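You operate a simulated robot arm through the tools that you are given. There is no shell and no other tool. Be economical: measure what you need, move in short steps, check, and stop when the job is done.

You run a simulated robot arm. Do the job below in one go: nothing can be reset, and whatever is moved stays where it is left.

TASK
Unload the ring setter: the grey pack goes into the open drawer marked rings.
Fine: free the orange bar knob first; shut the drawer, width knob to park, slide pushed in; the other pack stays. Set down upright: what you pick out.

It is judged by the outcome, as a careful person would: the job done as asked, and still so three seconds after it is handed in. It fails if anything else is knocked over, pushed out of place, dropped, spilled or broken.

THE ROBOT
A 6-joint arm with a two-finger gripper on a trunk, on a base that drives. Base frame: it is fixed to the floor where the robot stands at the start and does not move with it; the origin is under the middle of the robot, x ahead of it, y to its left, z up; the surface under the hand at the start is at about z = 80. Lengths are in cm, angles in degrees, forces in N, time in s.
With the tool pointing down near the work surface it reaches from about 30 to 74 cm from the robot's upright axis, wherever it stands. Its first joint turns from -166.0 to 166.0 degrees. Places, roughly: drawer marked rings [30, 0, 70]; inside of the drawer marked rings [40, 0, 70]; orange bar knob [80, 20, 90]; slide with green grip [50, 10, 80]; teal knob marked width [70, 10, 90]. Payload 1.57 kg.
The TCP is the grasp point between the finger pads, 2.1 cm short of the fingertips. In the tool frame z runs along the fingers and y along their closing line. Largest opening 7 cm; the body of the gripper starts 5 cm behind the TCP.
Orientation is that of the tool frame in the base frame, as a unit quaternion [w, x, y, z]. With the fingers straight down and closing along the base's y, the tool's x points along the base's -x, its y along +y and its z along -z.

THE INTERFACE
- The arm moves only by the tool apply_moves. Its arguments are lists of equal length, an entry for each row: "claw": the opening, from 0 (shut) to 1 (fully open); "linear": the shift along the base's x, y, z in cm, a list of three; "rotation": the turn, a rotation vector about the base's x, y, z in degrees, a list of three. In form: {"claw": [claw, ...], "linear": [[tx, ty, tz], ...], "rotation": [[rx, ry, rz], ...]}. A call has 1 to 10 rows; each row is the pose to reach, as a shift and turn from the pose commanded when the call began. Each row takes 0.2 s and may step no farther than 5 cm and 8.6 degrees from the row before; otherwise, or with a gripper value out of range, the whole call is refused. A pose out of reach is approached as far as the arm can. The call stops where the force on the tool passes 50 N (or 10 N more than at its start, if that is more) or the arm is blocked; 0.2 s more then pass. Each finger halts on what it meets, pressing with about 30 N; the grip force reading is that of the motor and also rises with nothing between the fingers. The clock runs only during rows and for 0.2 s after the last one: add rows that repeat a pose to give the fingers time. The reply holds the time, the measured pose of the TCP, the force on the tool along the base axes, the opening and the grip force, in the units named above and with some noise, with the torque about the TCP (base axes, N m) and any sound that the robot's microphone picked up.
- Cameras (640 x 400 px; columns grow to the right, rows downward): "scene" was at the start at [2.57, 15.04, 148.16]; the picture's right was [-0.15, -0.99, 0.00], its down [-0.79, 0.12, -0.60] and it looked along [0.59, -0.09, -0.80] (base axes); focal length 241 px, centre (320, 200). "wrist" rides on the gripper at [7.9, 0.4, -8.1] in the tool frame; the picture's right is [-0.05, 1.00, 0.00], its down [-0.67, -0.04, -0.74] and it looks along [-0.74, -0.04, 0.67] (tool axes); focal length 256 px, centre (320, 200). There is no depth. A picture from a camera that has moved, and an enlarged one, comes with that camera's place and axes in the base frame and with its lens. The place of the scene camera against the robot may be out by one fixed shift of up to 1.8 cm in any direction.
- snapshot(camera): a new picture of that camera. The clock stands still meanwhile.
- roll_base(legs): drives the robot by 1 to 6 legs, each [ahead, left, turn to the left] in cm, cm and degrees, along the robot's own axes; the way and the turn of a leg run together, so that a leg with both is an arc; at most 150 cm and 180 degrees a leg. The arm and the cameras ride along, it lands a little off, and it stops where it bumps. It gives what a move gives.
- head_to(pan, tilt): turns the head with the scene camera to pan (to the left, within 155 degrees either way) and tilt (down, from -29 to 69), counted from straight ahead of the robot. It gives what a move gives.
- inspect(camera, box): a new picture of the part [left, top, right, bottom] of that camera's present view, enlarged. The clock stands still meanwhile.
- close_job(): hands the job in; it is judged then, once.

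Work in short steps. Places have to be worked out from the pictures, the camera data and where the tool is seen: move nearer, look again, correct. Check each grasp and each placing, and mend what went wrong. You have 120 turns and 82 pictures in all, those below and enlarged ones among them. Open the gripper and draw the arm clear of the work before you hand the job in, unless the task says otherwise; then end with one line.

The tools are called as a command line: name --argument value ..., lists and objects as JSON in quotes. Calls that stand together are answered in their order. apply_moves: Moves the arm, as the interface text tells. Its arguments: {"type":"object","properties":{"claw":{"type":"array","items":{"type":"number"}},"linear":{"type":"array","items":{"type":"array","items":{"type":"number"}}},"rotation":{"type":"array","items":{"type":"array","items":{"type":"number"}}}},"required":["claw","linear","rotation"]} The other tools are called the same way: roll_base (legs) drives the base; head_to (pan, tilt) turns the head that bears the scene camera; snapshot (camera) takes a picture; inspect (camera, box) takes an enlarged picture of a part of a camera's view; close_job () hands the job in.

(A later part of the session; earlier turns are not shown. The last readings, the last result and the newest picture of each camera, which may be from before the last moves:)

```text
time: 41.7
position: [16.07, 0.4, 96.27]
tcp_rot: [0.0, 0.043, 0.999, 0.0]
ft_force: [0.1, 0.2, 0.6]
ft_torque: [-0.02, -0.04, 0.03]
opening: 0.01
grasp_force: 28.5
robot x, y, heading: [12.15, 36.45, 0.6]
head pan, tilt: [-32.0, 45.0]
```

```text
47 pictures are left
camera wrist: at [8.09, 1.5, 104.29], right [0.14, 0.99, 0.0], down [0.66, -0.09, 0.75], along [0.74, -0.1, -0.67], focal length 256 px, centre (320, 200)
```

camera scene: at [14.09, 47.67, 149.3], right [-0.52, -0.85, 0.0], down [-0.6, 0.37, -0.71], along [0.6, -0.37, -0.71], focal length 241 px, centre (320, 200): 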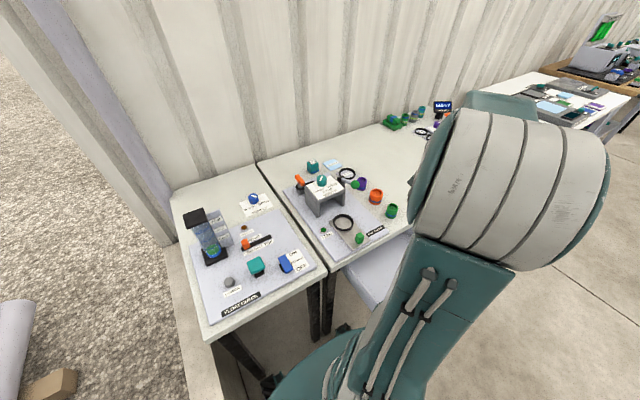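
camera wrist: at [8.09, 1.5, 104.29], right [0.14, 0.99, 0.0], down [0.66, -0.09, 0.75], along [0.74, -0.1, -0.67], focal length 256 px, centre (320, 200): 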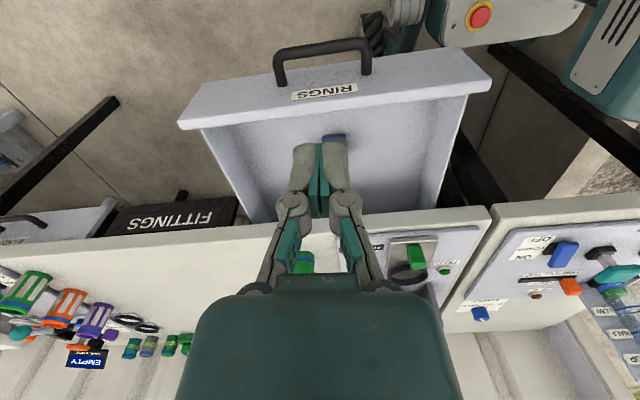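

The drawer panel is at x≈23.5, top z≈75.5, y ±18.5, with the handle at x≈18.5, z≈70.4. I tilt the shut fingers forward to push on the panel above the handle.

apply_moves --claw '[0, 0, 0, 0, 0, 0, 0, 0, 0, 0]' --linear '[[0, 0, 0], [-1, 0, -1], [-1.5, 0, -4], [-1.5, 0, -7], [-1.5, 0, -10], [-1.5, 0, -13], [-1.5, 0, -16], [-1.5, 0, -18], [-1.5, 0, -20], [-1.5, 0, -21.2]]' --rotation '[[0, 0, 5], [0, -7, 5], [0, -14, 5], [0, -21, 5], [0, -28, 5], [0, -35, 5], [0, -35, 5], [0, -35, 5], [0, -35, 5], [0, -35, 5]]'

snapshot --camera "wrist"

```text
time: 43.9
position: [14.22, 0.36, 75.05]
tcp_rot: [0.301, -0.001, 0.954, 0.013]
ft_force: [0.0, 0.1, -0.2]
ft_torque: [0.0, -0.04, 0.01]
opening: 0.02
grasp_force: 28.6
robot x, y, heading: [11.83, 36.1, 0.0]
head pan, tilt: [-32.0, 45.0]
```

```text
46 pictures are left
camera wrist: at [3.11, 0.59, 77.18], right [0.03, 1.0, 0.06], down [0.12, -0.06, 0.99], along [0.99, -0.03, -0.12], focal length 256 px, centre (320, 200)
```

wrist: 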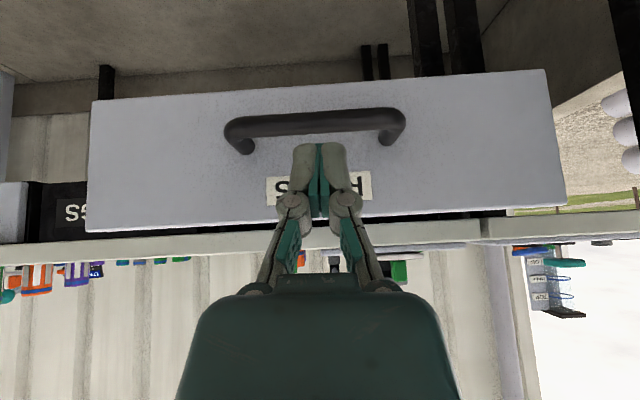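

Fingertips are aligned on the panel just above the handle. I advance slowly and push.

apply_moves --claw '[0, 0, 0, 0, 0, 0, 0, 0, 0, 0]' --linear '[[2, 0, 0], [4, 0, 0], [5.5, 0, 0], [6.3, 0, 0], [7, 0, 0], [7.8, 0, 0], [8.8, 0, 0], [10, 0, 0], [11.3, 0, 0], [12.6, 0, 0]]' --rotation '[[0, 0, 0], [0, 0, 0], [0, 0, 0], [0, 0, 0], [0, 0, 0], [0, 0, 0], [0, 0, 0], [0, 0, 0], [0, 0, 0], [0, 0, 0]]'

snapshot --camera "wrist"

```text
time: 46.1
position: [27.01, 0.36, 75.12]
tcp_rot: [0.301, -0.001, 0.953, 0.014]
ft_force: [0.8, 0.6, 0.0]
ft_torque: [0.03, 0.03, 0.03]
opening: 0.0
grasp_force: 28.8
robot x, y, heading: [12.33, 35.79, 0.4]
head pan, tilt: [-32.0, 45.0]
```

```text
45 pictures are left
camera wrist: at [15.83, 0.73, 77.18], right [0.03, 1.0, 0.06], down [0.12, -0.06, 0.99], along [0.99, -0.03, -0.12], focal length 256 px, centre (320, 200)
```

wrist: 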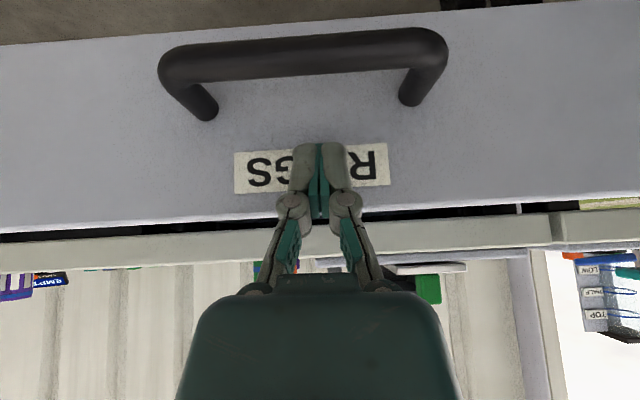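

The drawer is moving in with almost no resistance (handle now at x≈25). I continue pushing.

apply_moves --claw '[0, 0, 0, 0, 0, 0, 0, 0]' --linear '[[1, 0, 0], [2.2, 0, 0], [3.5, 0, 0], [4.8, 0, 0], [6.1, 0, 0], [7.4, 0, 0], [8.5, 0, 0], [9.5, 0, 0]]' --rotation '[[0, 0, 0], [0, 0, 0], [0, 0, 0], [0, 0, 0], [0, 0, 0], [0, 0, 0], [0, 0, 0], [0, 0, 0]]'

snapshot --camera "wrist"

```text
time: 47.9
position: [36.52, 0.58, 75.07]
tcp_rot: [0.3, -0.001, 0.954, 0.014]
ft_force: [-0.1, 0.2, 0.1]
ft_torque: [0.04, -0.01, 0.0]
opening: 0.02
grasp_force: 28.1
robot x, y, heading: [12.27, 35.98, 0.4]
head pan, tilt: [-32.0, 45.0]
```

```text
44 pictures are left
camera wrist: at [25.37, 0.82, 77.11], right [0.03, 1.0, 0.06], down [0.12, -0.06, 0.99], along [0.99, -0.03, -0.12], focal length 256 px, centre (320, 200)
```

wrist: 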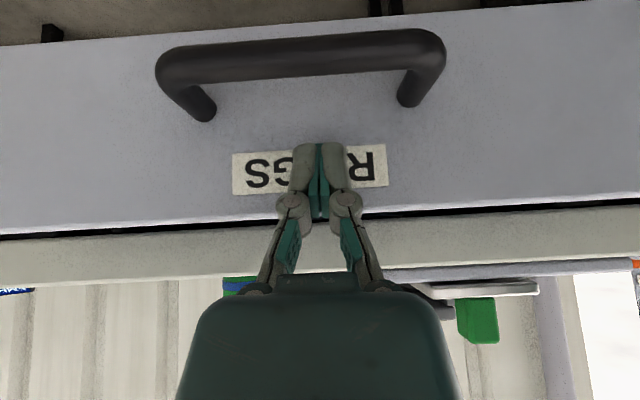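

About 5 cm remain. I continue until it stops.

apply_moves --claw '[0, 0, 0, 0, 0, 0, 0]' --linear '[[1, 0, 0], [2, 0, 0], [3, 0, 0], [3.8, 0, 0], [4.5, 0, 0], [5.2, 0, 0], [5.9, 0, 0]]' --rotation '[[0, 0, 0], [0, 0, 0], [0, 0, 0], [0, 0, 0], [0, 0, 0], [0, 0, 0], [0, 0, 0]]'

snapshot --camera "wrist"

```text
time: 49.5
position: [42.6, 0.35, 74.92]
tcp_rot: [0.3, 0.0, 0.954, 0.012]
ft_force: [-0.7, -0.3, 0.0]
ft_torque: [0.0, 0.01, -0.01]
opening: 0.01
grasp_force: 28.4
robot x, y, heading: [12.43, 35.9, 0.5]
head pan, tilt: [-32.0, 45.0]
```

```text
43 pictures are left
camera wrist: at [31.34, 0.55, 77.06], right [0.03, 1.0, 0.06], down [0.12, -0.06, 0.99], along [0.99, -0.03, -0.12], focal length 256 px, centre (320, 200)
```

wrist: 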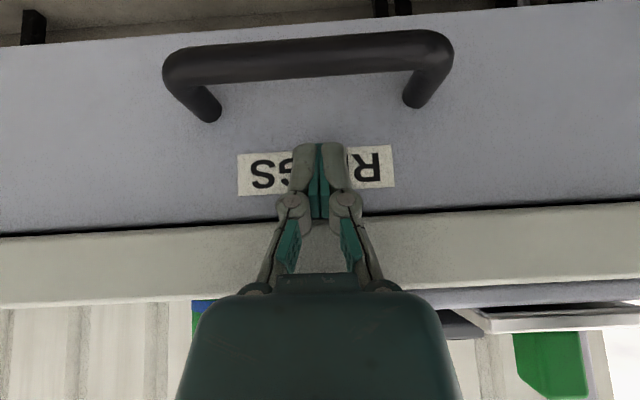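

Panel at about x 44.4 and table front at about 45.7. I push the last bit slowly until force rises.

apply_moves --claw '[0, 0, 0, 0, 0, 0]' --linear '[[0.5, 0, 0], [1, 0, 0], [1.5, 0, 0], [2, 0, 0], [2.5, 0, 0], [3, 0, 0]]' --rotation '[[0, 0, 0], [0, 0, 0], [0, 0, 0], [0, 0, 0], [0, 0, 0], [0, 0, 0]]'

snapshot --camera "wrist"

```text
time: 50.7
position: [44.05, 0.45, 74.77]
tcp_rot: [0.295, 0.002, 0.955, 0.014]
ft_force: [-6.1, -2.1, -2.9]
ft_torque: [0.02, -0.11, 0.09]
opening: 0.01
grasp_force: 28.8
robot x, y, heading: [11.52, 36.0, 0.4]
head pan, tilt: [-32.0, 45.0]
stopped in row 5: the force on the tool passed its limit at 57 N (the readings are from after the stop); the commanded pose is now the measured one
```

```text
42 pictures are left
camera wrist: at [32.92, 0.71, 76.99], right [0.04, 1.0, 0.06], down [0.13, -0.06, 0.99], along [0.99, -0.03, -0.13], focal length 256 px, centre (320, 200)
```

wrist: 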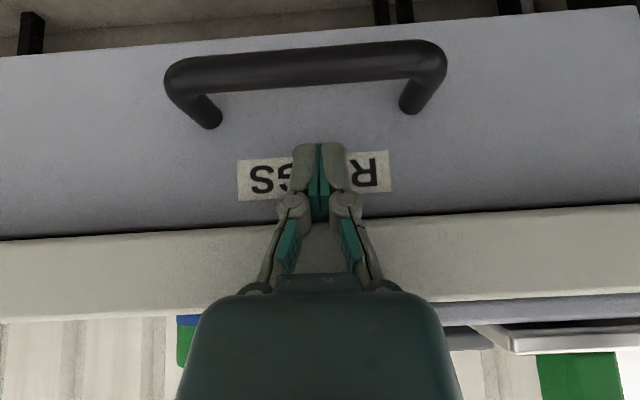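

It stopped firmly at 57 N, so it's at its end. I back off and check that it's flush with the neighbouring closed drawer.

apply_moves --claw '[0, 0, 0, 0, 0, 0, 0, 0]' --linear '[[-3, 0, 0], [-7, 0, 0], [-11, 0, 1], [-14, 0, 4], [-16, 0, 8], [-17, 0, 12.5], [-17, 0, 17], [-17, 0, 21]]' --rotation '[[0, 0, 0], [0, 0, 0], [0, 0, 0], [0, 7, 0], [0, 14, 0], [0, 21, 0], [0, 28, 0], [0, 35, 0]]'

snapshot --camera "wrist"

```text
time: 52.5
position: [26.86, 0.6, 95.99]
tcp_rot: [-0.007, 0.005, 1.0, 0.012]
ft_force: [0.0, -0.2, 0.3]
ft_torque: [0.01, -0.01, 0.0]
opening: 0.0
grasp_force: 28.5
robot x, y, heading: [12.14, 36.18, 0.5]
head pan, tilt: [-32.0, 45.0]
```

```text
41 pictures are left
camera wrist: at [19.08, 0.94, 104.18], right [0.06, 1.0, 0.02], down [0.67, -0.06, 0.74], along [0.74, -0.03, -0.68], focal length 256 px, centre (320, 200)
```

wrist: 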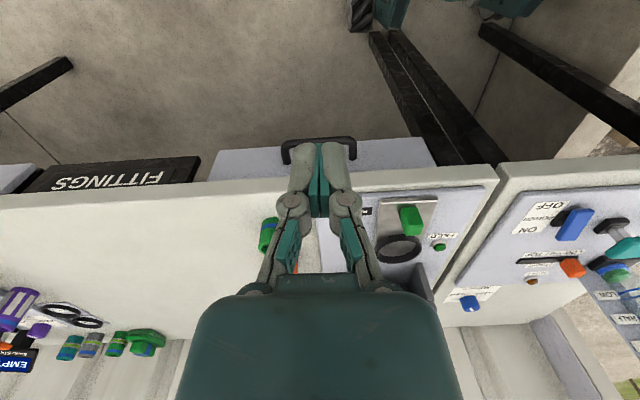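

inspect --camera "wrist" --box '[20, 110, 480, 260]'

```text
1.39 times, centred on (250, 185) of wrist
camera zoom: at [19.08, 0.94, 104.18], right [0.06, 1.0, 0.02], down [0.67, -0.06, 0.74], along [0.74, -0.03, -0.68], focal length 356 px, centre (417, 221)
```

zoom: 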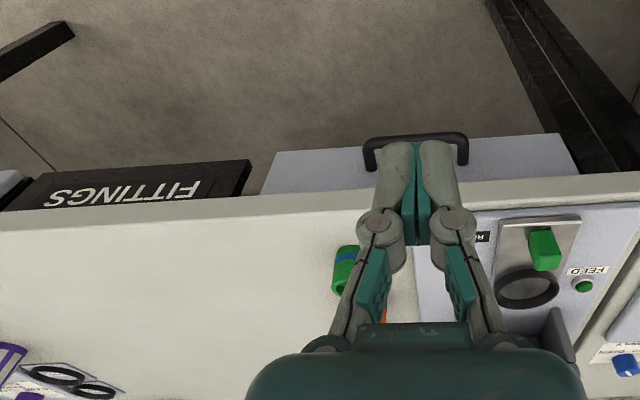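

The drawer is shut, with its panel flush under the table edge. Next I inspect the width knob from above.

apply_moves --claw '[0.3, 0.8, 0.8, 0.8, 0.8, 0.8, 0.8, 0.8, 0.8, 0.8]' --linear '[[1, 1, 4], [4, 2, 7], [8, 3, 9], [12, 4, 9], [16, 5.5, 9], [20.5, 7, 9], [25, 8.5, 9], [29.5, 9.5, 9], [34, 11, 9], [37, 11.5, 9]]' --rotation '[[0, 0, 0], [0, 0, 0], [0, 0, 0], [0, 0, 0], [0, 0, 0], [0, 0, 0], [0, 0, 0], [0, 0, 0], [0, 0, 0], [0, 0, 0]]'

snapshot --camera "wrist"

inspect --camera "wrist" --box '[230, 0, 430, 200]'

```text
time: 54.7
position: [64.07, 12.32, 105.08]
tcp_rot: [-0.006, 0.006, 1.0, 0.014]
ft_force: [0.5, -0.5, -0.2]
ft_torque: [0.02, -0.02, -0.01]
opening: 5.59
grasp_force: 0.0
robot x, y, heading: [11.99, 36.11, 0.6]
head pan, tilt: [-32.0, 45.0]
```

```text
39 pictures are left
camera wrist: at [56.24, 12.55, 113.24], right [0.06, 1.0, 0.03], down [0.67, -0.06, 0.74], along [0.74, -0.03, -0.68], focal length 256 px, centre (320, 200)
```

wrist: 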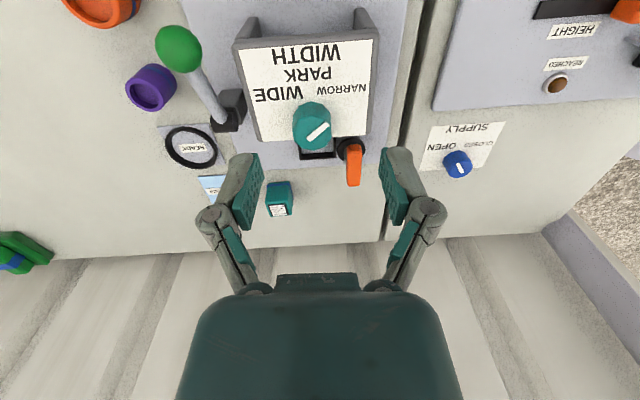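

```text
2.00 times, centred on (330, 100) of wrist
camera zoom: at [56.24, 12.55, 113.24], right [0.06, 1.0, 0.03], down [0.67, -0.06, 0.74], along [0.74, -0.03, -0.68], focal length 512 px, centre (300, 400)
```

zoom: 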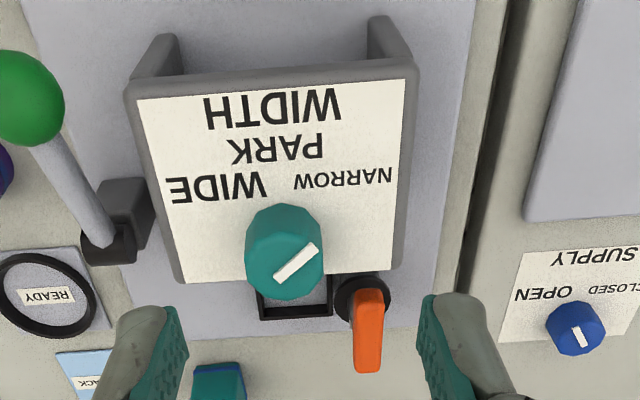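

The pointer (tip ≈ (68.2, 13.2), knob centre ≈ (69.3, 11.9), top z≈93.5) points to NARROW, so PARK needs about +50° counter-clockwise. I pre-rotate the tool -50° above the knob and check alignment.

apply_moves --claw '[0.8, 0.8, 0.8, 0.8, 0.8, 0.8]' --linear '[[1, 0, 0], [2, 0, 0], [3, 0, -1], [4, -0.2, -2], [5.2, -0.4, -3.5], [5.2, -0.4, -5]]' --rotation '[[0, 0, -8.5], [0, 0, -17], [0, 0, -25.5], [0, 0, -34], [0, 0, -42.5], [0, 0, -50]]'

snapshot --camera "wrist"

inspect --camera "wrist" --box '[240, 60, 400, 220]'

```text
time: 56.1
position: [69.6, 11.6, 99.86]
tcp_rot: [0.001, 0.429, 0.903, 0.013]
ft_force: [0.7, -0.2, -0.7]
ft_torque: [-0.01, 0.01, -0.01]
opening: 5.61
grasp_force: 0.0
robot x, y, heading: [11.79, 36.12, 0.4]
head pan, tilt: [-32.0, 45.0]
```

```text
37 pictures are left
camera wrist: at [64.72, 17.77, 108.01], right [0.81, 0.59, 0.02], down [0.38, -0.56, 0.74], along [0.45, -0.58, -0.68], focal length 256 px, centre (320, 200)
```

wrist: 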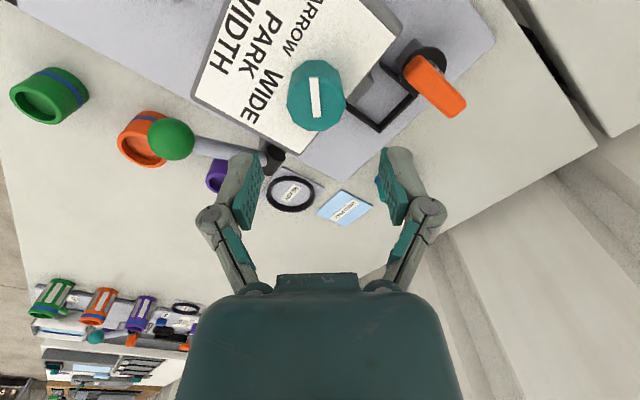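

```text
2.50 times, centred on (320, 140) of wrist
camera zoom: at [64.72, 17.77, 108.01], right [0.81, 0.59, 0.02], down [0.38, -0.56, 0.74], along [0.45, -0.58, -0.68], focal length 640 px, centre (320, 350)
```

zoom: 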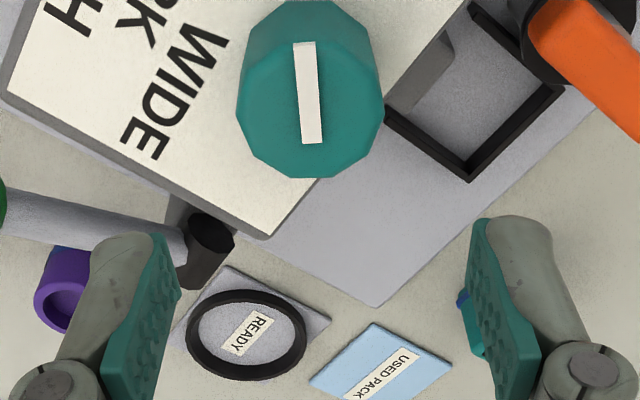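

Knob centre confirmed at (69.2, 12.0), pointer 50° off PARK. I shift by (-0.25, +0.45), descend to z 93.5, and close.

apply_moves --claw '[0.8, 0.8, 0.8, 0.4, 0.4, 0.4]' --linear '[[-0.25, 0.45, -2], [-0.25, 0.45, -4.5], [-0.25, 0.45, -6.3], [-0.25, 0.45, -6.3], [-0.25, 0.45, -6.3], [-0.25, 0.45, -6.3]]' --rotation '[[0, 0, 0], [0, 0, 0], [0, 0, 0], [0, 0, 0], [0, 0, 0], [0, 0, 0]]'

inspect --camera "wrist" --box '[220, 80, 420, 280]'

```text
time: 57.5
position: [69.04, 12.04, 93.65]
tcp_rot: [0.001, 0.427, 0.904, 0.014]
ft_force: [-8.6, -4.8, 12.0]
ft_torque: [-0.09, 0.31, -0.07]
opening: 3.67
grasp_force: 32.0
robot x, y, heading: [11.92, 36.14, 0.5]
head pan, tilt: [-32.0, 45.0]
```

```text
2.00 times, centred on (320, 180) of wrist
camera zoom: at [64.16, 18.25, 101.89], right [0.81, 0.59, 0.02], down [0.39, -0.55, 0.74], along [0.45, -0.58, -0.67], focal length 512 px, centre (320, 240)
```

zoom: 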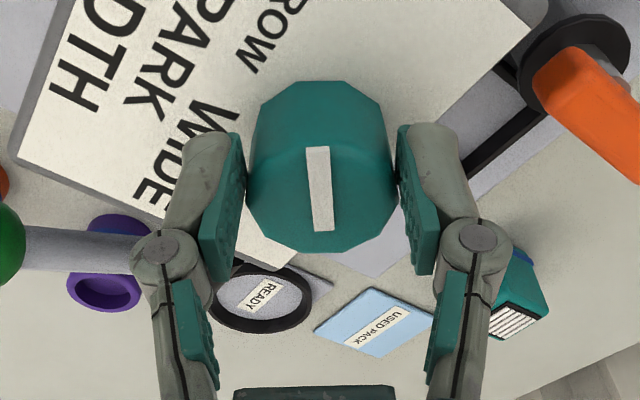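

Gripped across its diameter. I twist counter-clockwise in steps.

apply_moves --claw '[0.4, 0.4, 0.4, 0.4]' --linear '[[0, 0, 0], [0, 0, 0], [0, 0, 0], [0, 0, 0]]' --rotation '[[0, 0, 6], [0, 0, 12], [0, 0, 18], [0, 0, 24]]'

inspect --camera "wrist" --box '[220, 80, 420, 280]'

```text
time: 58.5
position: [68.94, 11.72, 93.68]
tcp_rot: [-0.001, 0.231, 0.973, 0.013]
ft_force: [-27.3, -18.1, 22.0]
ft_torque: [-0.69, 0.48, -0.18]
opening: 3.74
grasp_force: 32.0
robot x, y, heading: [12.01, 36.0, 0.3]
head pan, tilt: [-32.0, 45.0]
```

```text
2.00 times, centred on (320, 180) of wrist
camera zoom: at [62.02, 15.44, 101.78], right [0.49, 0.87, 0.03], down [0.58, -0.35, 0.74], along [0.65, -0.35, -0.67], focal length 512 px, centre (320, 240)
```

zoom: 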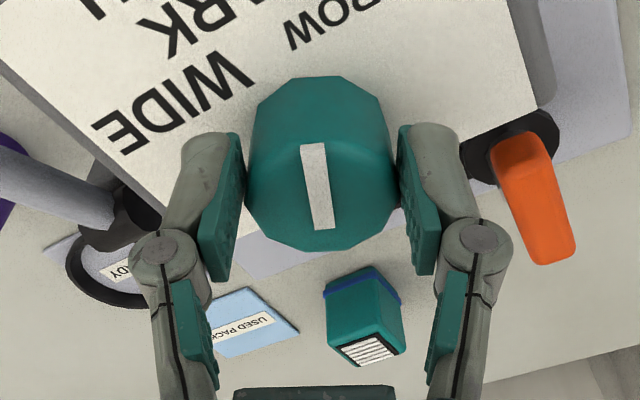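

The knob turns with the hand. I relieve the side force and continue the remaining ~28°.

apply_moves --claw '[0.4, 0.4, 0.4, 0.4, 0.4]' --linear '[[-0.2, -0.15, 0.1], [-0.2, -0.15, 0.1], [-0.2, -0.15, 0.1], [-0.2, -0.15, 0.1], [-0.2, -0.15, 0.1]]' --rotation '[[0, 0, 6], [0, 0, 12], [0, 0, 18], [0, 0, 24], [0, 0, 28]]'

inspect --camera "wrist" --box '[220, 80, 420, 280]'

```text
time: 59.7
position: [68.88, 11.45, 93.7]
tcp_rot: [-0.005, -0.013, 1.0, 0.012]
ft_force: [-8.0, -36.3, 6.5]
ft_torque: [-0.54, 0.26, -0.24]
opening: 3.72
grasp_force: 32.0
robot x, y, heading: [12.36, 35.73, 0.3]
head pan, tilt: [-32.0, 45.0]
```

```text
2.00 times, centred on (320, 180) of wrist
camera zoom: at [61.09, 11.5, 101.79], right [0.03, 1.0, 0.02], down [0.67, -0.04, 0.74], along [0.74, -0.01, -0.68], focal length 512 px, centre (320, 240)
```

zoom: 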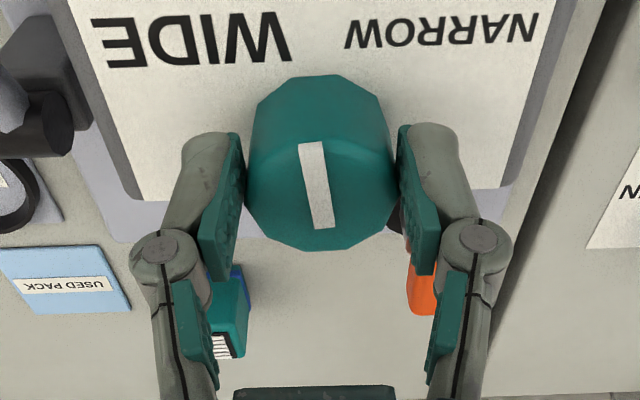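

The pointer now aims at PARK (within ~3°). I release and rise to verify.

apply_moves --claw '[0.75, 0.75, 0.75, 0.75, 0.75, 0.75]' --linear '[[0, 0, 0], [0, 0, 0], [0, 0, 2], [-1, 0, 5], [-3, 0, 8], [-5, 0, 11]]' --rotation '[[0, 0, 0], [0, 0, 0], [0, 0, 0], [0, 0, 0], [0, 0, 0], [0, 0, 0]]'

inspect --camera "wrist" --box '[220, 0, 420, 200]'

```text
time: 61.1
position: [63.97, 12.0, 104.68]
tcp_rot: [-0.006, -0.013, 1.0, 0.013]
ft_force: [0.4, 0.6, -0.9]
ft_torque: [-0.04, 0.02, 0.02]
opening: 5.23
grasp_force: 0.0
robot x, y, heading: [12.08, 35.83, 0.4]
head pan, tilt: [-32.0, 45.0]
```

```text
2.00 times, centred on (320, 100) of wrist
camera zoom: at [56.08, 11.96, 112.88], right [0.03, 1.0, 0.03], down [0.68, -0.04, 0.74], along [0.74, 0.0, -0.68], focal length 512 px, centre (320, 400)
```

zoom: 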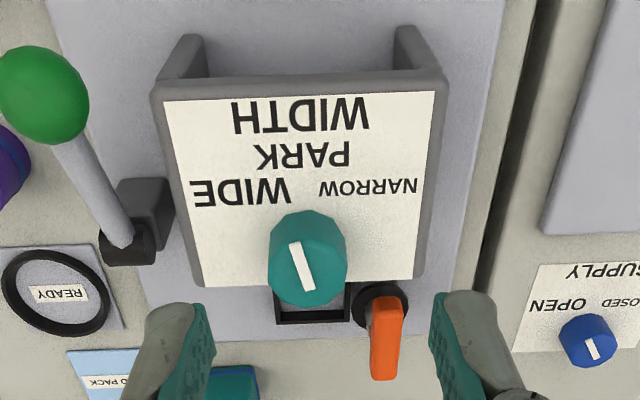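

The pointer looks slightly past PARK. I zoom in to measure its angle.

inspect --camera "wrist" --box '[275, 60, 355, 160]'

```text
4.00 times, centred on (315, 110) of wrist
camera zoom: at [56.08, 11.96, 112.88], right [0.03, 1.0, 0.03], down [0.68, -0.04, 0.74], along [0.74, 0.0, -0.68], focal length 1024 px, centre (340, 560)
```

zoom: 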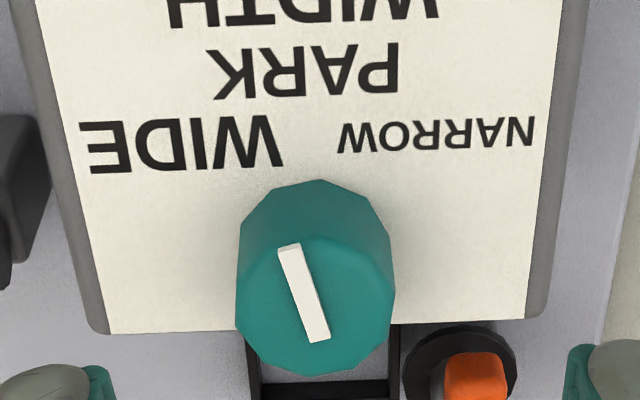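

It is about 13° past PARK toward WIDE. I regrip and turn it back 13°.

apply_moves --claw '[0.75, 0.75, 0.75, 0.75, 0.4, 0.4, 0.4]' --linear '[[2.5, 0, -3.5], [4.5, 0, -7], [5.1, 0, -9.5], [5.1, 0, -11.1], [5.1, 0, -11.1], [5.1, 0, -11.1], [5.1, 0, -11.1]]' --rotation '[[0, 0, 0], [0, 0, 0], [0, 0, 0], [0, 0, 0], [0, 0, 0], [0, 0, 0], [0, 0, 0]]'

```text
time: 62.7
position: [68.77, 11.66, 93.43]
tcp_rot: [-0.005, -0.013, 1.0, 0.013]
ft_force: [2.1, -18.8, 3.1]
ft_torque: [-0.38, -0.34, -0.11]
opening: 4.12
grasp_force: 9.7
robot x, y, heading: [12.41, 36.0, 0.7]
head pan, tilt: [-32.0, 45.0]
```

Opening reads 4.1 with some side force; I ease y and let the fingers settle.

apply_moves --claw '[0.35, 0.35, 0.35]' --linear '[[0, -0.2, 0], [0, -0.2, 0], [0, -0.2, 0]]' --rotation '[[0, 0, 0], [0, 0, 0], [0, 0, 0]]'

inspect --camera "wrist" --box '[220, 80, 420, 280]'

```text
time: 63.5
position: [68.93, 11.57, 93.56]
tcp_rot: [-0.005, -0.012, 1.0, 0.013]
ft_force: [-3.2, -19.7, 8.2]
ft_torque: [-0.47, -0.11, -0.1]
opening: 3.92
grasp_force: 11.6
robot x, y, heading: [11.62, 35.85, 0.4]
head pan, tilt: [-32.0, 45.0]
```

```text
2.00 times, centred on (320, 180) of wrist
camera zoom: at [61.09, 11.6, 101.66], right [0.03, 1.0, 0.03], down [0.67, -0.04, 0.74], along [0.74, 0.0, -0.68], focal length 512 px, centre (320, 240)
```

zoom: 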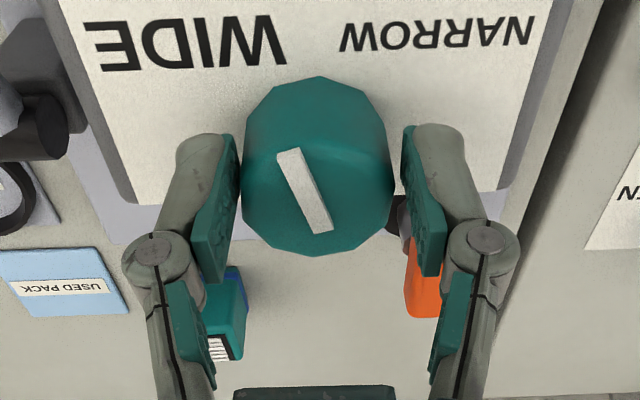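

Only the left finger touches; I shift the hand a bit more toward -y so both grip.

apply_moves --claw '[0.35, 0.35, 0.35, 0.35]' --linear '[[0, -0.2, 0], [0, -0.35, 0], [0, -0.35, 0], [0, -0.35, 0]]' --rotation '[[0, 0, 0], [0, 0, 0], [0, 0, 0], [0, 0, 0]]'

inspect --camera "wrist" --box '[220, 80, 420, 280]'

```text
time: 64.5
position: [68.97, 11.54, 93.53]
tcp_rot: [-0.006, -0.012, 1.0, 0.014]
ft_force: [-8.6, -2.0, 7.9]
ft_torque: [0.15, -0.08, -0.03]
opening: 3.67
grasp_force: 32.1
robot x, y, heading: [11.79, 36.24, 0.4]
head pan, tilt: [-32.0, 45.0]
```

```text
2.00 times, centred on (320, 180) of wrist
camera zoom: at [61.11, 11.44, 101.71], right [0.03, 1.0, 0.03], down [0.68, -0.04, 0.74], along [0.74, 0.0, -0.68], focal length 512 px, centre (320, 240)
```

zoom: 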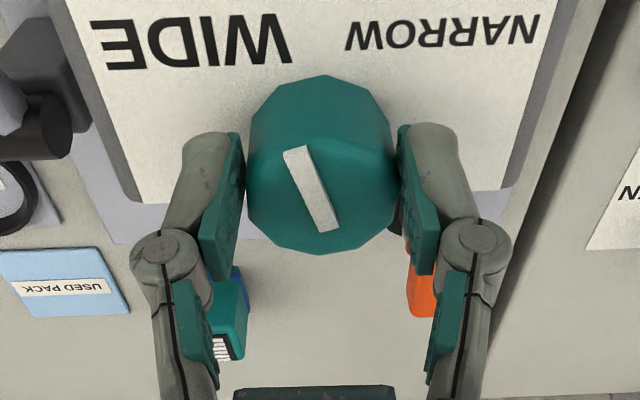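

Now gripped evenly; the pointer is 14° past. I twist back 14°.

apply_moves --claw '[0.35, 0.35, 0.35, 0.35]' --linear '[[0, 0, 0], [0, 0, 0], [0, 0, 0], [0, 0, 0]]' --rotation '[[0, 0, -5], [0, 0, -10], [0, 0, -14], [0, 0, -14]]'

inspect --camera "wrist" --box '[220, 80, 420, 280]'

```text
time: 65.5
position: [68.88, 11.73, 93.52]
tcp_rot: [-0.005, 0.109, 0.994, 0.014]
ft_force: [-16.1, 8.6, 4.6]
ft_torque: [0.32, 0.78, 0.05]
opening: 3.66
grasp_force: 32.6
robot x, y, heading: [11.81, 35.87, 0.5]
head pan, tilt: [-32.0, 45.0]
```

```text
2.00 times, centred on (320, 180) of wrist
camera zoom: at [61.37, 13.49, 101.72], right [0.27, 0.96, 0.02], down [0.65, -0.2, 0.74], along [0.71, -0.18, -0.68], focal length 512 px, centre (320, 240)
```

zoom: 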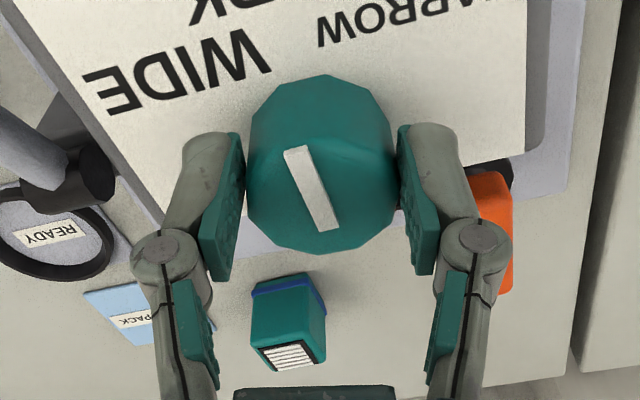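

It followed. I relieve the residual side force, then release and check.

apply_moves --claw '[0.35, 0.35, 0.75, 0.75, 0.75, 0.75, 0.75]' --linear '[[-0.15, 0.08, 0], [-0.15, 0.08, 0], [-0.15, 0.08, 0], [-0.15, 0.08, 0], [-0.2, 0, 3], [-2, 0, 7], [-5, 0, 11]]' --rotation '[[0, 0, 0], [0, 0, 0], [0, 0, 0], [0, 0, 0], [0, 0, 0], [0, 0, 6], [0, 0, 12]]'

inspect --camera "wrist" --box '[275, 60, 355, 160]'

```text
time: 67.1
position: [64.23, 11.35, 104.59]
tcp_rot: [-0.006, 0.005, 1.0, 0.014]
ft_force: [0.3, 0.4, -1.0]
ft_torque: [0.01, 0.01, -0.01]
opening: 5.23
grasp_force: 0.1
robot x, y, heading: [11.81, 35.83, 0.5]
head pan, tilt: [-32.0, 45.0]
```

```text
4.00 times, centred on (315, 110) of wrist
camera zoom: at [56.44, 11.56, 112.75], right [0.06, 1.0, 0.03], down [0.67, -0.06, 0.74], along [0.74, -0.03, -0.68], focal length 1024 px, centre (340, 560)
```

zoom: 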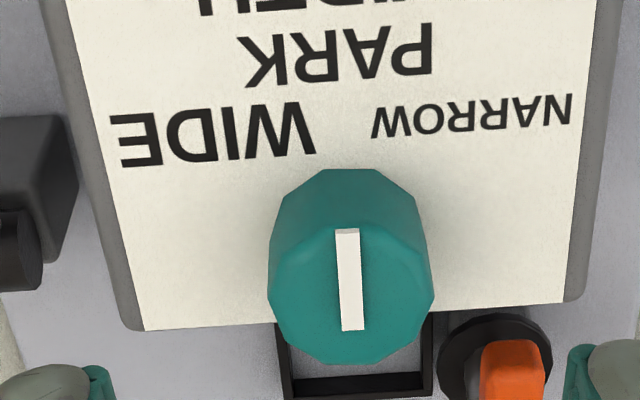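

The pointer is on PARK. Next comes the slide with the green grip; I move back to look at it from close up.

apply_moves --claw '[0.6, 0.6, 0.6, 0.6, 0.6]' --linear '[[-4, 0, 0], [-8.5, 0, 0], [-13, 0, 0], [-17, 0, -2], [-19, 0, -5]]' --rotation '[[0, 0, 0], [0, 0, 0], [0, 0, 0], [0, 0, 0], [0, 0, 0]]'

snapshot --camera "wrist"

inspect --camera "wrist" --box '[240, 40, 420, 220]'

```text
time: 68.3
position: [44.83, 11.15, 99.35]
tcp_rot: [-0.004, 0.005, 1.0, 0.013]
ft_force: [1.0, 0.2, 0.1]
ft_torque: [0.02, -0.01, -0.02]
opening: 4.2
grasp_force: 0.1
robot x, y, heading: [11.75, 35.77, 0.5]
head pan, tilt: [-32.0, 45.0]
```

```text
26 pictures are left
camera wrist: at [37.08, 11.37, 107.54], right [0.06, 1.0, 0.02], down [0.67, -0.06, 0.74], along [0.74, -0.03, -0.68], focal length 256 px, centre (320, 200)
```

wrist: 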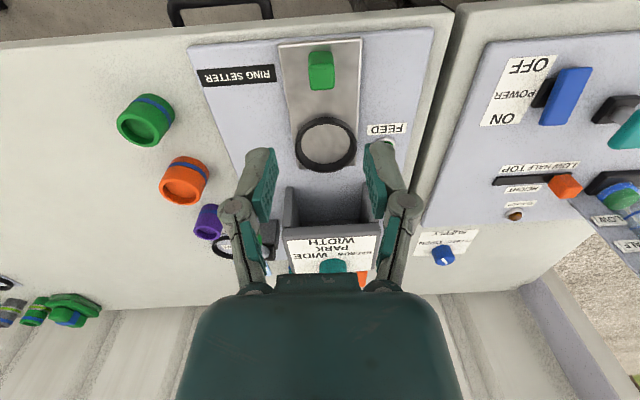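

```text
2.22 times, centred on (330, 130) of wrist
camera zoom: at [37.08, 11.37, 107.54], right [0.06, 1.0, 0.02], down [0.67, -0.06, 0.74], along [0.74, -0.03, -0.68], focal length 569 px, centre (298, 356)
```

zoom: 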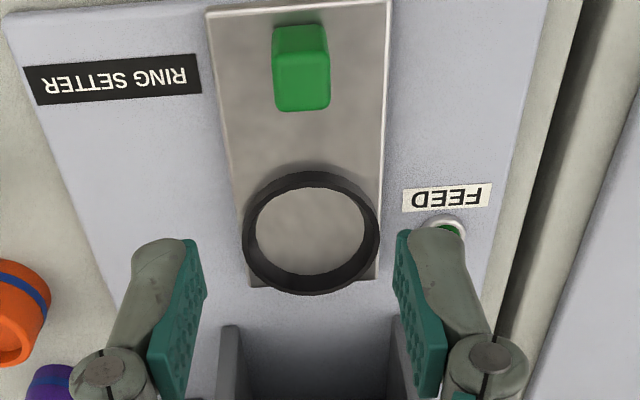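

The slide's grip is at about x 45.7–47.5, y 10.3–12.7, top z≈84.4. I come down on it with tips just above the plate.

apply_moves --claw '[0.65, 0.65, 0.65, 0.65]' --linear '[[1, 0.4, -4], [1.7, 0.4, -8], [1.7, 0.4, -11], [1.7, 0.4, -13]]' --rotation '[[0, 0, 0], [0, 0, 0], [0, 0, 0], [0, 0, 0]]'

inspect --camera "wrist" --box '[220, 80, 420, 280]'

```text
time: 69.3
position: [46.6, 11.49, 86.28]
tcp_rot: [-0.005, 0.005, 1.0, 0.013]
ft_force: [-0.3, 0.1, -1.0]
ft_torque: [-0.01, 0.03, -0.02]
opening: 4.53
grasp_force: 0.0
robot x, y, heading: [11.96, 35.7, 0.4]
head pan, tilt: [-32.0, 45.0]
```

```text
2.00 times, centred on (320, 180) of wrist
camera zoom: at [38.76, 11.75, 94.45], right [0.06, 1.0, 0.03], down [0.67, -0.06, 0.74], along [0.74, -0.03, -0.68], focal length 512 px, centre (320, 240)
```

zoom: 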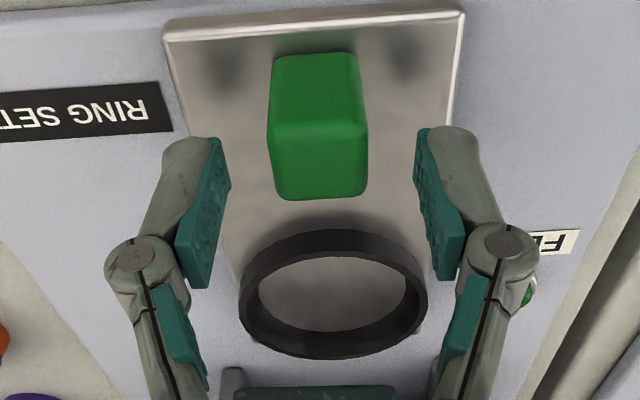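

Well centred. I go down the last 2.2 cm and close on the grip.

apply_moves --claw '[0.65, 0.65, 0.25, 0.25, 0.25]' --linear '[[0.2, 0, -1.2], [0.2, 0, -2.2], [0.2, 0, -2.2], [0.2, 0, -2.2], [0.2, 0, -2.2]]' --rotation '[[0, 0, 0], [0, 0, 0], [0, 0, 0], [0, 0, 0], [0, 0, 0]]'

```text
time: 70.5
position: [46.86, 11.56, 84.32]
tcp_rot: [-0.002, 0.006, 1.0, 0.012]
ft_force: [0.3, -13.3, 45.6]
ft_torque: [-1.24, -0.12, -0.02]
opening: 3.3
grasp_force: 11.6
robot x, y, heading: [12.2, 36.02, 0.4]
head pan, tilt: [-32.0, 45.0]
```

The tips press on the plate (45 N), so I lift 0.5 cm and let the fingers close.

apply_moves --claw '[0.25, 0.25, 0.25]' --linear '[[0, -0.1, 0.5], [0, -0.1, 0.6], [0, -0.1, 0.6]]' --rotation '[[0, 0, 0], [0, 0, 0], [0, 0, 0]]'

inspect --camera "wrist" --box '[220, 80, 420, 280]'

```text
time: 71.3
position: [46.84, 11.52, 84.77]
tcp_rot: [-0.006, 0.005, 1.0, 0.015]
ft_force: [-2.5, -12.5, -6.4]
ft_torque: [-0.39, -0.02, 0.04]
opening: 2.37
grasp_force: 4.5
robot x, y, heading: [12.15, 36.22, 0.6]
head pan, tilt: [-32.0, 45.0]
```

```text
2.00 times, centred on (320, 180) of wrist
camera zoom: at [39.04, 11.81, 92.9], right [0.06, 1.0, 0.03], down [0.68, -0.06, 0.73], along [0.73, -0.03, -0.68], focal length 512 px, centre (320, 240)
```

zoom: 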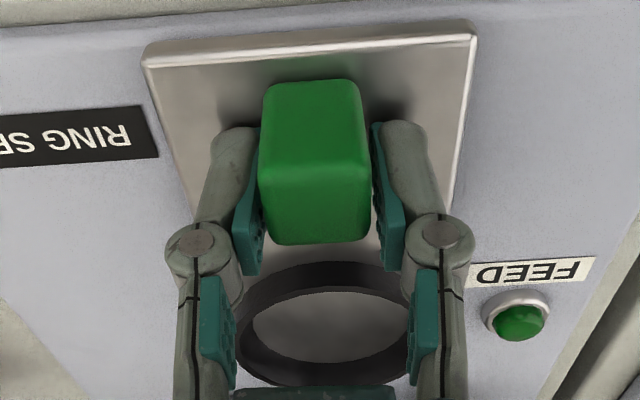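

The grip is held. I push the slide in +x in short steps.

apply_moves --claw '[0.25, 0.25, 0.25, 0.25, 0.25, 0.25]' --linear '[[0.6, -0.1, 0], [1.4, -0.1, 0], [2.2, -0.1, 0], [3, -0.1, 0], [3.8, -0.1, 0], [4.6, -0.1, 0]]' --rotation '[[0, 0, 0], [0, 0, 0], [0, 0, 0], [0, 0, 0], [0, 0, 0], [0, 0, 0]]'

snapshot --camera "wrist"

```text
time: 72.7
position: [51.48, 11.49, 84.76]
tcp_rot: [-0.005, 0.005, 1.0, 0.013]
ft_force: [-1.4, -7.4, -1.1]
ft_torque: [-0.58, 0.21, 0.4]
opening: 2.18
grasp_force: 32.3
robot x, y, heading: [12.05, 35.84, 0.7]
head pan, tilt: [-32.0, 45.0]
```

```text
22 pictures are left
camera wrist: at [43.63, 11.75, 93.0], right [0.06, 1.0, 0.03], down [0.67, -0.06, 0.74], along [0.74, -0.03, -0.68], focal length 256 px, centre (320, 200)
```

wrist: 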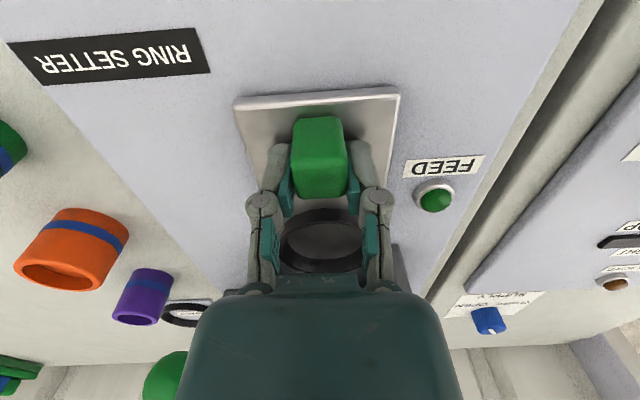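

The slide moves freely. I continue.

apply_moves --claw '[0.25, 0.25, 0.25, 0.25, 0.25, 0.25]' --linear '[[0.6, 0, 0], [1.2, 0, 0], [1.8, 0, 0], [2.4, 0, 0], [3, 0, 0], [3.6, 0, 0]]' --rotation '[[0, 0, 0], [0, 0, 0], [0, 0, 0], [0, 0, 0], [0, 0, 0], [0, 0, 0]]'

snapshot --camera "wrist"

```text
time: 74.1
position: [55.15, 11.62, 84.68]
tcp_rot: [-0.005, 0.005, 1.0, 0.013]
ft_force: [-1.0, -4.0, -4.7]
ft_torque: [-0.44, 0.91, 0.27]
opening: 2.18
grasp_force: 32.2
robot x, y, heading: [11.76, 35.71, 0.3]
head pan, tilt: [-32.0, 45.0]
```

```text
21 pictures are left
camera wrist: at [47.35, 11.75, 93.0], right [0.06, 1.0, 0.03], down [0.67, -0.06, 0.74], along [0.74, -0.03, -0.68], focal length 256 px, centre (320, 200)
```

wrist: 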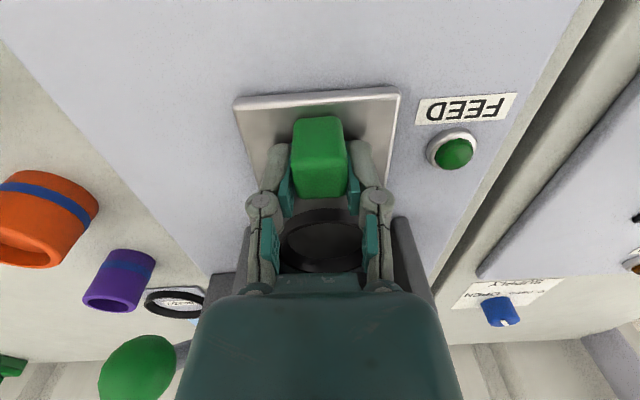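

apply_moves --claw '[0.25, 0.25, 0.25, 0.25, 0.25, 0.25, 0.25]' --linear '[[0.5, 0, 0], [1, 0, 0], [1.5, 0, 0], [2, 0, 0], [2.5, 0, 0], [3, 0, 0], [3.5, 0, 0]]' --rotation '[[0, 0, 0], [0, 0, 0], [0, 0, 0], [0, 0, 0], [0, 0, 0], [0, 0, 0], [0, 0, 0]]'

snapshot --camera "wrist"

```text
time: 75.7
position: [58.78, 11.52, 85.35]
tcp_rot: [-0.001, 0.005, 1.0, 0.012]
ft_force: [-1.4, -3.7, 0.1]
ft_torque: [0.2, -0.12, -0.01]
opening: 2.34
grasp_force: 4.5
robot x, y, heading: [11.85, 35.82, 0.5]
head pan, tilt: [-32.0, 45.0]
```

```text
20 pictures are left
camera wrist: at [50.9, 11.84, 93.4], right [0.06, 1.0, 0.02], down [0.67, -0.06, 0.74], along [0.74, -0.03, -0.67], focal length 256 px, centre (320, 200)
```

wrist: 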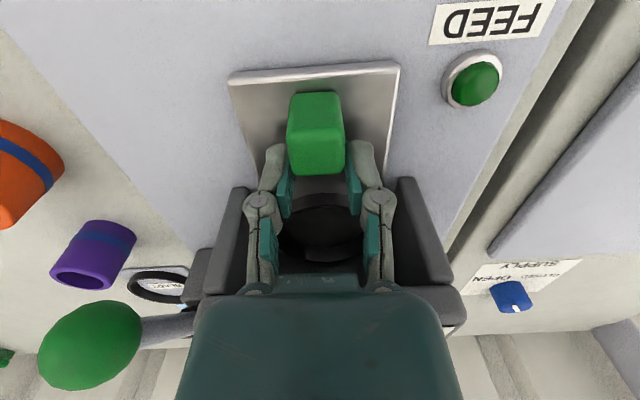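

The hand slipped ahead along the grip, so the slide may be at its stop. I release, come round behind the grip, and push with shut fingers to confirm.

apply_moves --claw '[0.6, 0.6, 0.6, 0.6, 0.3, 0, 0, 0, 0]' --linear '[[0, 0, 0], [0, 0, 0], [0, 0, 2], [-2, 0, 4], [-5, 0, 4], [-5.5, 0, 4], [-5.5, 0, 4], [-5.5, 0, 2], [-5.5, 0, -0.3]]' --rotation '[[0, 0, 0], [0, 0, 0], [0, 0, 0], [0, 0, 0], [0, 0, 0], [0, 0, 0], [0, 0, 0], [0, 0, 0], [0, 0, 0]]'

snapshot --camera "wrist"

```text
time: 77.7
position: [53.13, 11.58, 84.46]
tcp_rot: [-0.005, 0.005, 1.0, 0.013]
ft_force: [0.1, -0.1, 0.7]
ft_torque: [0.0, -0.03, 0.01]
opening: 0.0
grasp_force: 28.6
robot x, y, heading: [11.6, 35.94, 0.2]
head pan, tilt: [-32.0, 45.0]
```

```text
19 pictures are left
camera wrist: at [45.38, 11.78, 92.61], right [0.06, 1.0, 0.03], down [0.67, -0.06, 0.74], along [0.74, -0.03, -0.68], focal length 256 px, centre (320, 200)
```

wrist: 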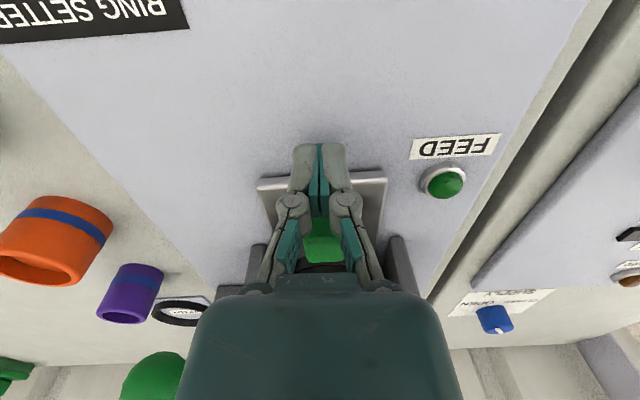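

I raise 0.3 cm to clear the plate and push forward.

apply_moves --claw '[0, 0, 0, 0, 0, 0, 0, 0, 0]' --linear '[[0, 0, 0.35], [1, 0, 0.35], [2, 0, 0.35], [2.8, 0, 0.35], [3.4, 0, 0.35], [4, 0, 0.35], [4.5, 0, 0.35], [5, 0, 0.35], [5.5, 0, 0.35]]' --rotation '[[0, 0, 0], [0, 0, 0], [0, 0, 0], [0, 0, 0], [0, 0, 0], [0, 0, 0], [0, 0, 0], [0, 0, 0], [0, 0, 0]]'

snapshot --camera "wrist"

```text
time: 78.8
position: [55.29, 11.57, 84.72]
tcp_rot: [-0.014, 0.006, 1.0, 0.017]
ft_force: [-13.2, 3.5, 4.6]
ft_torque: [-0.1, -0.18, 0.08]
opening: 0.02
grasp_force: 28.9
robot x, y, heading: [11.64, 36.33, 0.3]
head pan, tilt: [-32.0, 45.0]
stopped in row 5: the force on the tool passed its limit at 58 N (the readings are from after the stop); the commanded pose is now the measured one
```

```text
18 pictures are left
camera wrist: at [47.41, 11.81, 92.99], right [0.06, 1.0, 0.03], down [0.69, -0.07, 0.72], along [0.72, -0.02, -0.69], focal length 256 px, centre (320, 200)
```

wrist: 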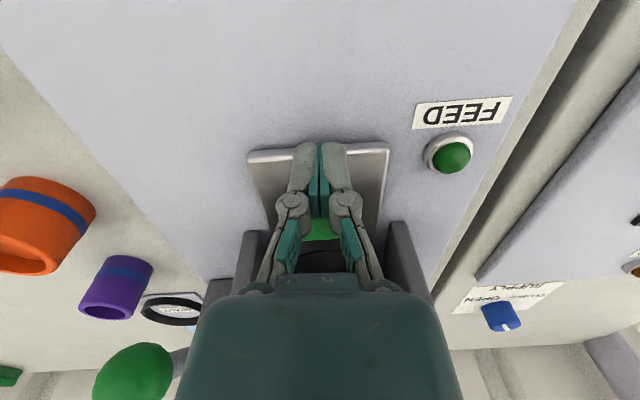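

58 N against a hard stop, so the slide is fully in. I back off, rise, and look over everything.

apply_moves --claw '[0, 0, 0, 0.3, 0.6, 0.8, 0.8, 0.8]' --linear '[[-1, 0, 0.2], [-3, 0, 1], [-4, 0, 5], [-5, 0, 9], [-6, 0, 13.5], [-6, 0, 18], [-7, 0, 22], [-10, 0, 25]]' --rotation '[[0, 0, 0], [0, 0, 0], [0, 0, 0], [0, 0, 0], [0, 0, 0], [0, 0, 0], [0, 0, 0], [0, 0, 0]]'

snapshot --camera "wrist"

inspect --camera "wrist" --box '[230, 0, 430, 200]'

```text
time: 80.6
position: [45.05, 11.56, 109.87]
tcp_rot: [-0.013, 0.005, 1.0, 0.015]
ft_force: [-0.3, 0.7, -0.7]
ft_torque: [-0.01, -0.01, 0.03]
opening: 5.6
grasp_force: 0.1
robot x, y, heading: [11.92, 35.91, 0.3]
head pan, tilt: [-32.0, 45.0]
```

```text
17 pictures are left
camera wrist: at [37.31, 11.8, 118.19], right [0.06, 1.0, 0.03], down [0.68, -0.07, 0.73], along [0.73, -0.03, -0.69], focal length 256 px, centre (320, 200)
```

wrist: 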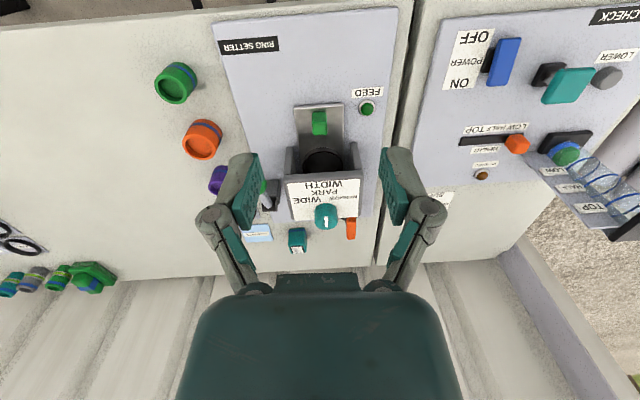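

```text
2.00 times, centred on (330, 100) of wrist
camera zoom: at [37.31, 11.8, 118.19], right [0.06, 1.0, 0.03], down [0.68, -0.07, 0.73], along [0.73, -0.03, -0.69], focal length 512 px, centre (300, 400)
```

zoom: 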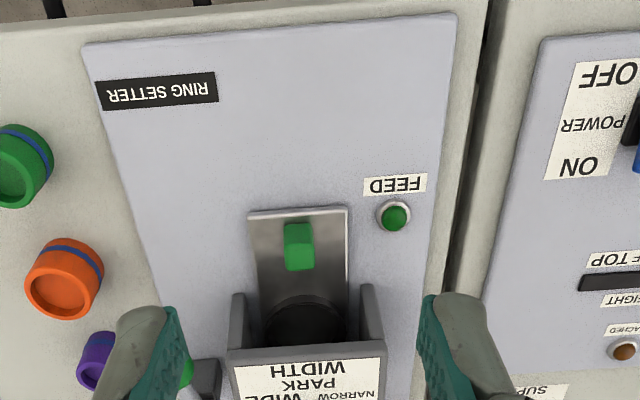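

All looks right. I draw the arm well clear and take a last look at the drawer with the head camera.

apply_moves --claw '[0.8, 0.8, 0.8, 0.8, 0.8, 0.8]' --linear '[[0, 4, 2], [0, 8, 4], [0, 12, 6], [0, 16, 8], [0, 20, 10], [0, 24, 10]]' --rotation '[[0, 0, 0], [0, 0, 0], [0, 0, 0], [0, 0, 0], [0, 0, 0], [0, 0, 0]]'

head_to --pan -55 --tilt 55

snapshot --camera "scene"

snapshot --camera "wrist"

```text
time: 82.0
position: [45.23, 35.75, 119.74]
tcp_rot: [-0.013, 0.006, 1.0, 0.016]
ft_force: [0.9, 0.4, -0.6]
ft_torque: [0.02, 0.02, -0.02]
opening: 5.62
grasp_force: 0.2
robot x, y, heading: [12.06, 36.01, 0.6]
head pan, tilt: [-32.0, 45.0]
```

```text
time: 82.8
position: [45.18, 35.59, 119.69]
tcp_rot: [-0.013, 0.006, 1.0, 0.016]
ft_force: [0.2, -0.9, 0.7]
ft_torque: [0.03, 0.0, 0.01]
opening: 5.65
grasp_force: 0.1
robot x, y, heading: [11.79, 35.66, 0.2]
head pan, tilt: [-55.0, 55.0]
```

```text
15 pictures are left
camera scene: at [11.18, 46.24, 147.95], right [-0.82, -0.58, 0.0], down [-0.47, 0.67, -0.57], along [0.33, -0.47, -0.82], focal length 241 px, centre (320, 200)
```

scene: 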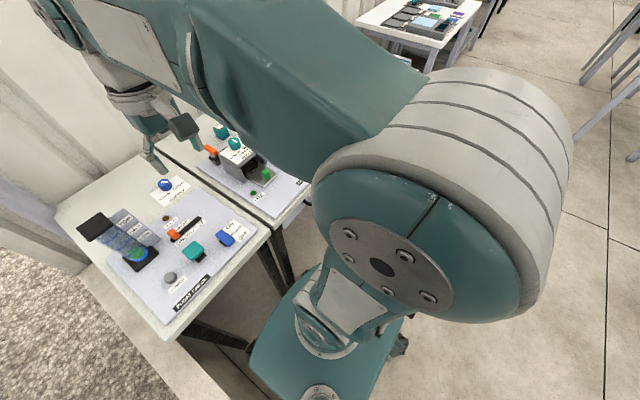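

```text
14 pictures are left
camera wrist: at [37.47, 35.8, 127.97], right [0.06, 1.0, 0.03], down [0.68, -0.07, 0.73], along [0.73, -0.03, -0.69], focal length 256 px, centre (320, 200)
```

wrist: 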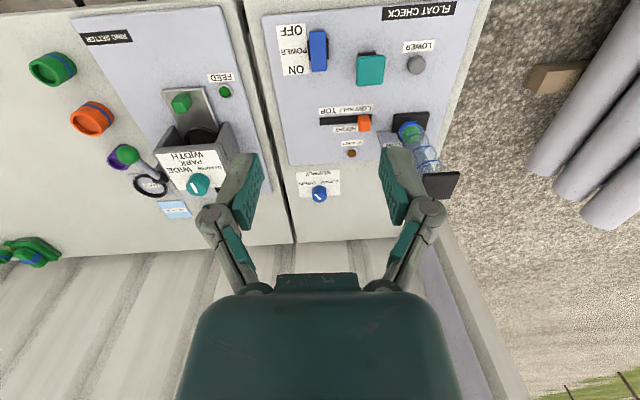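

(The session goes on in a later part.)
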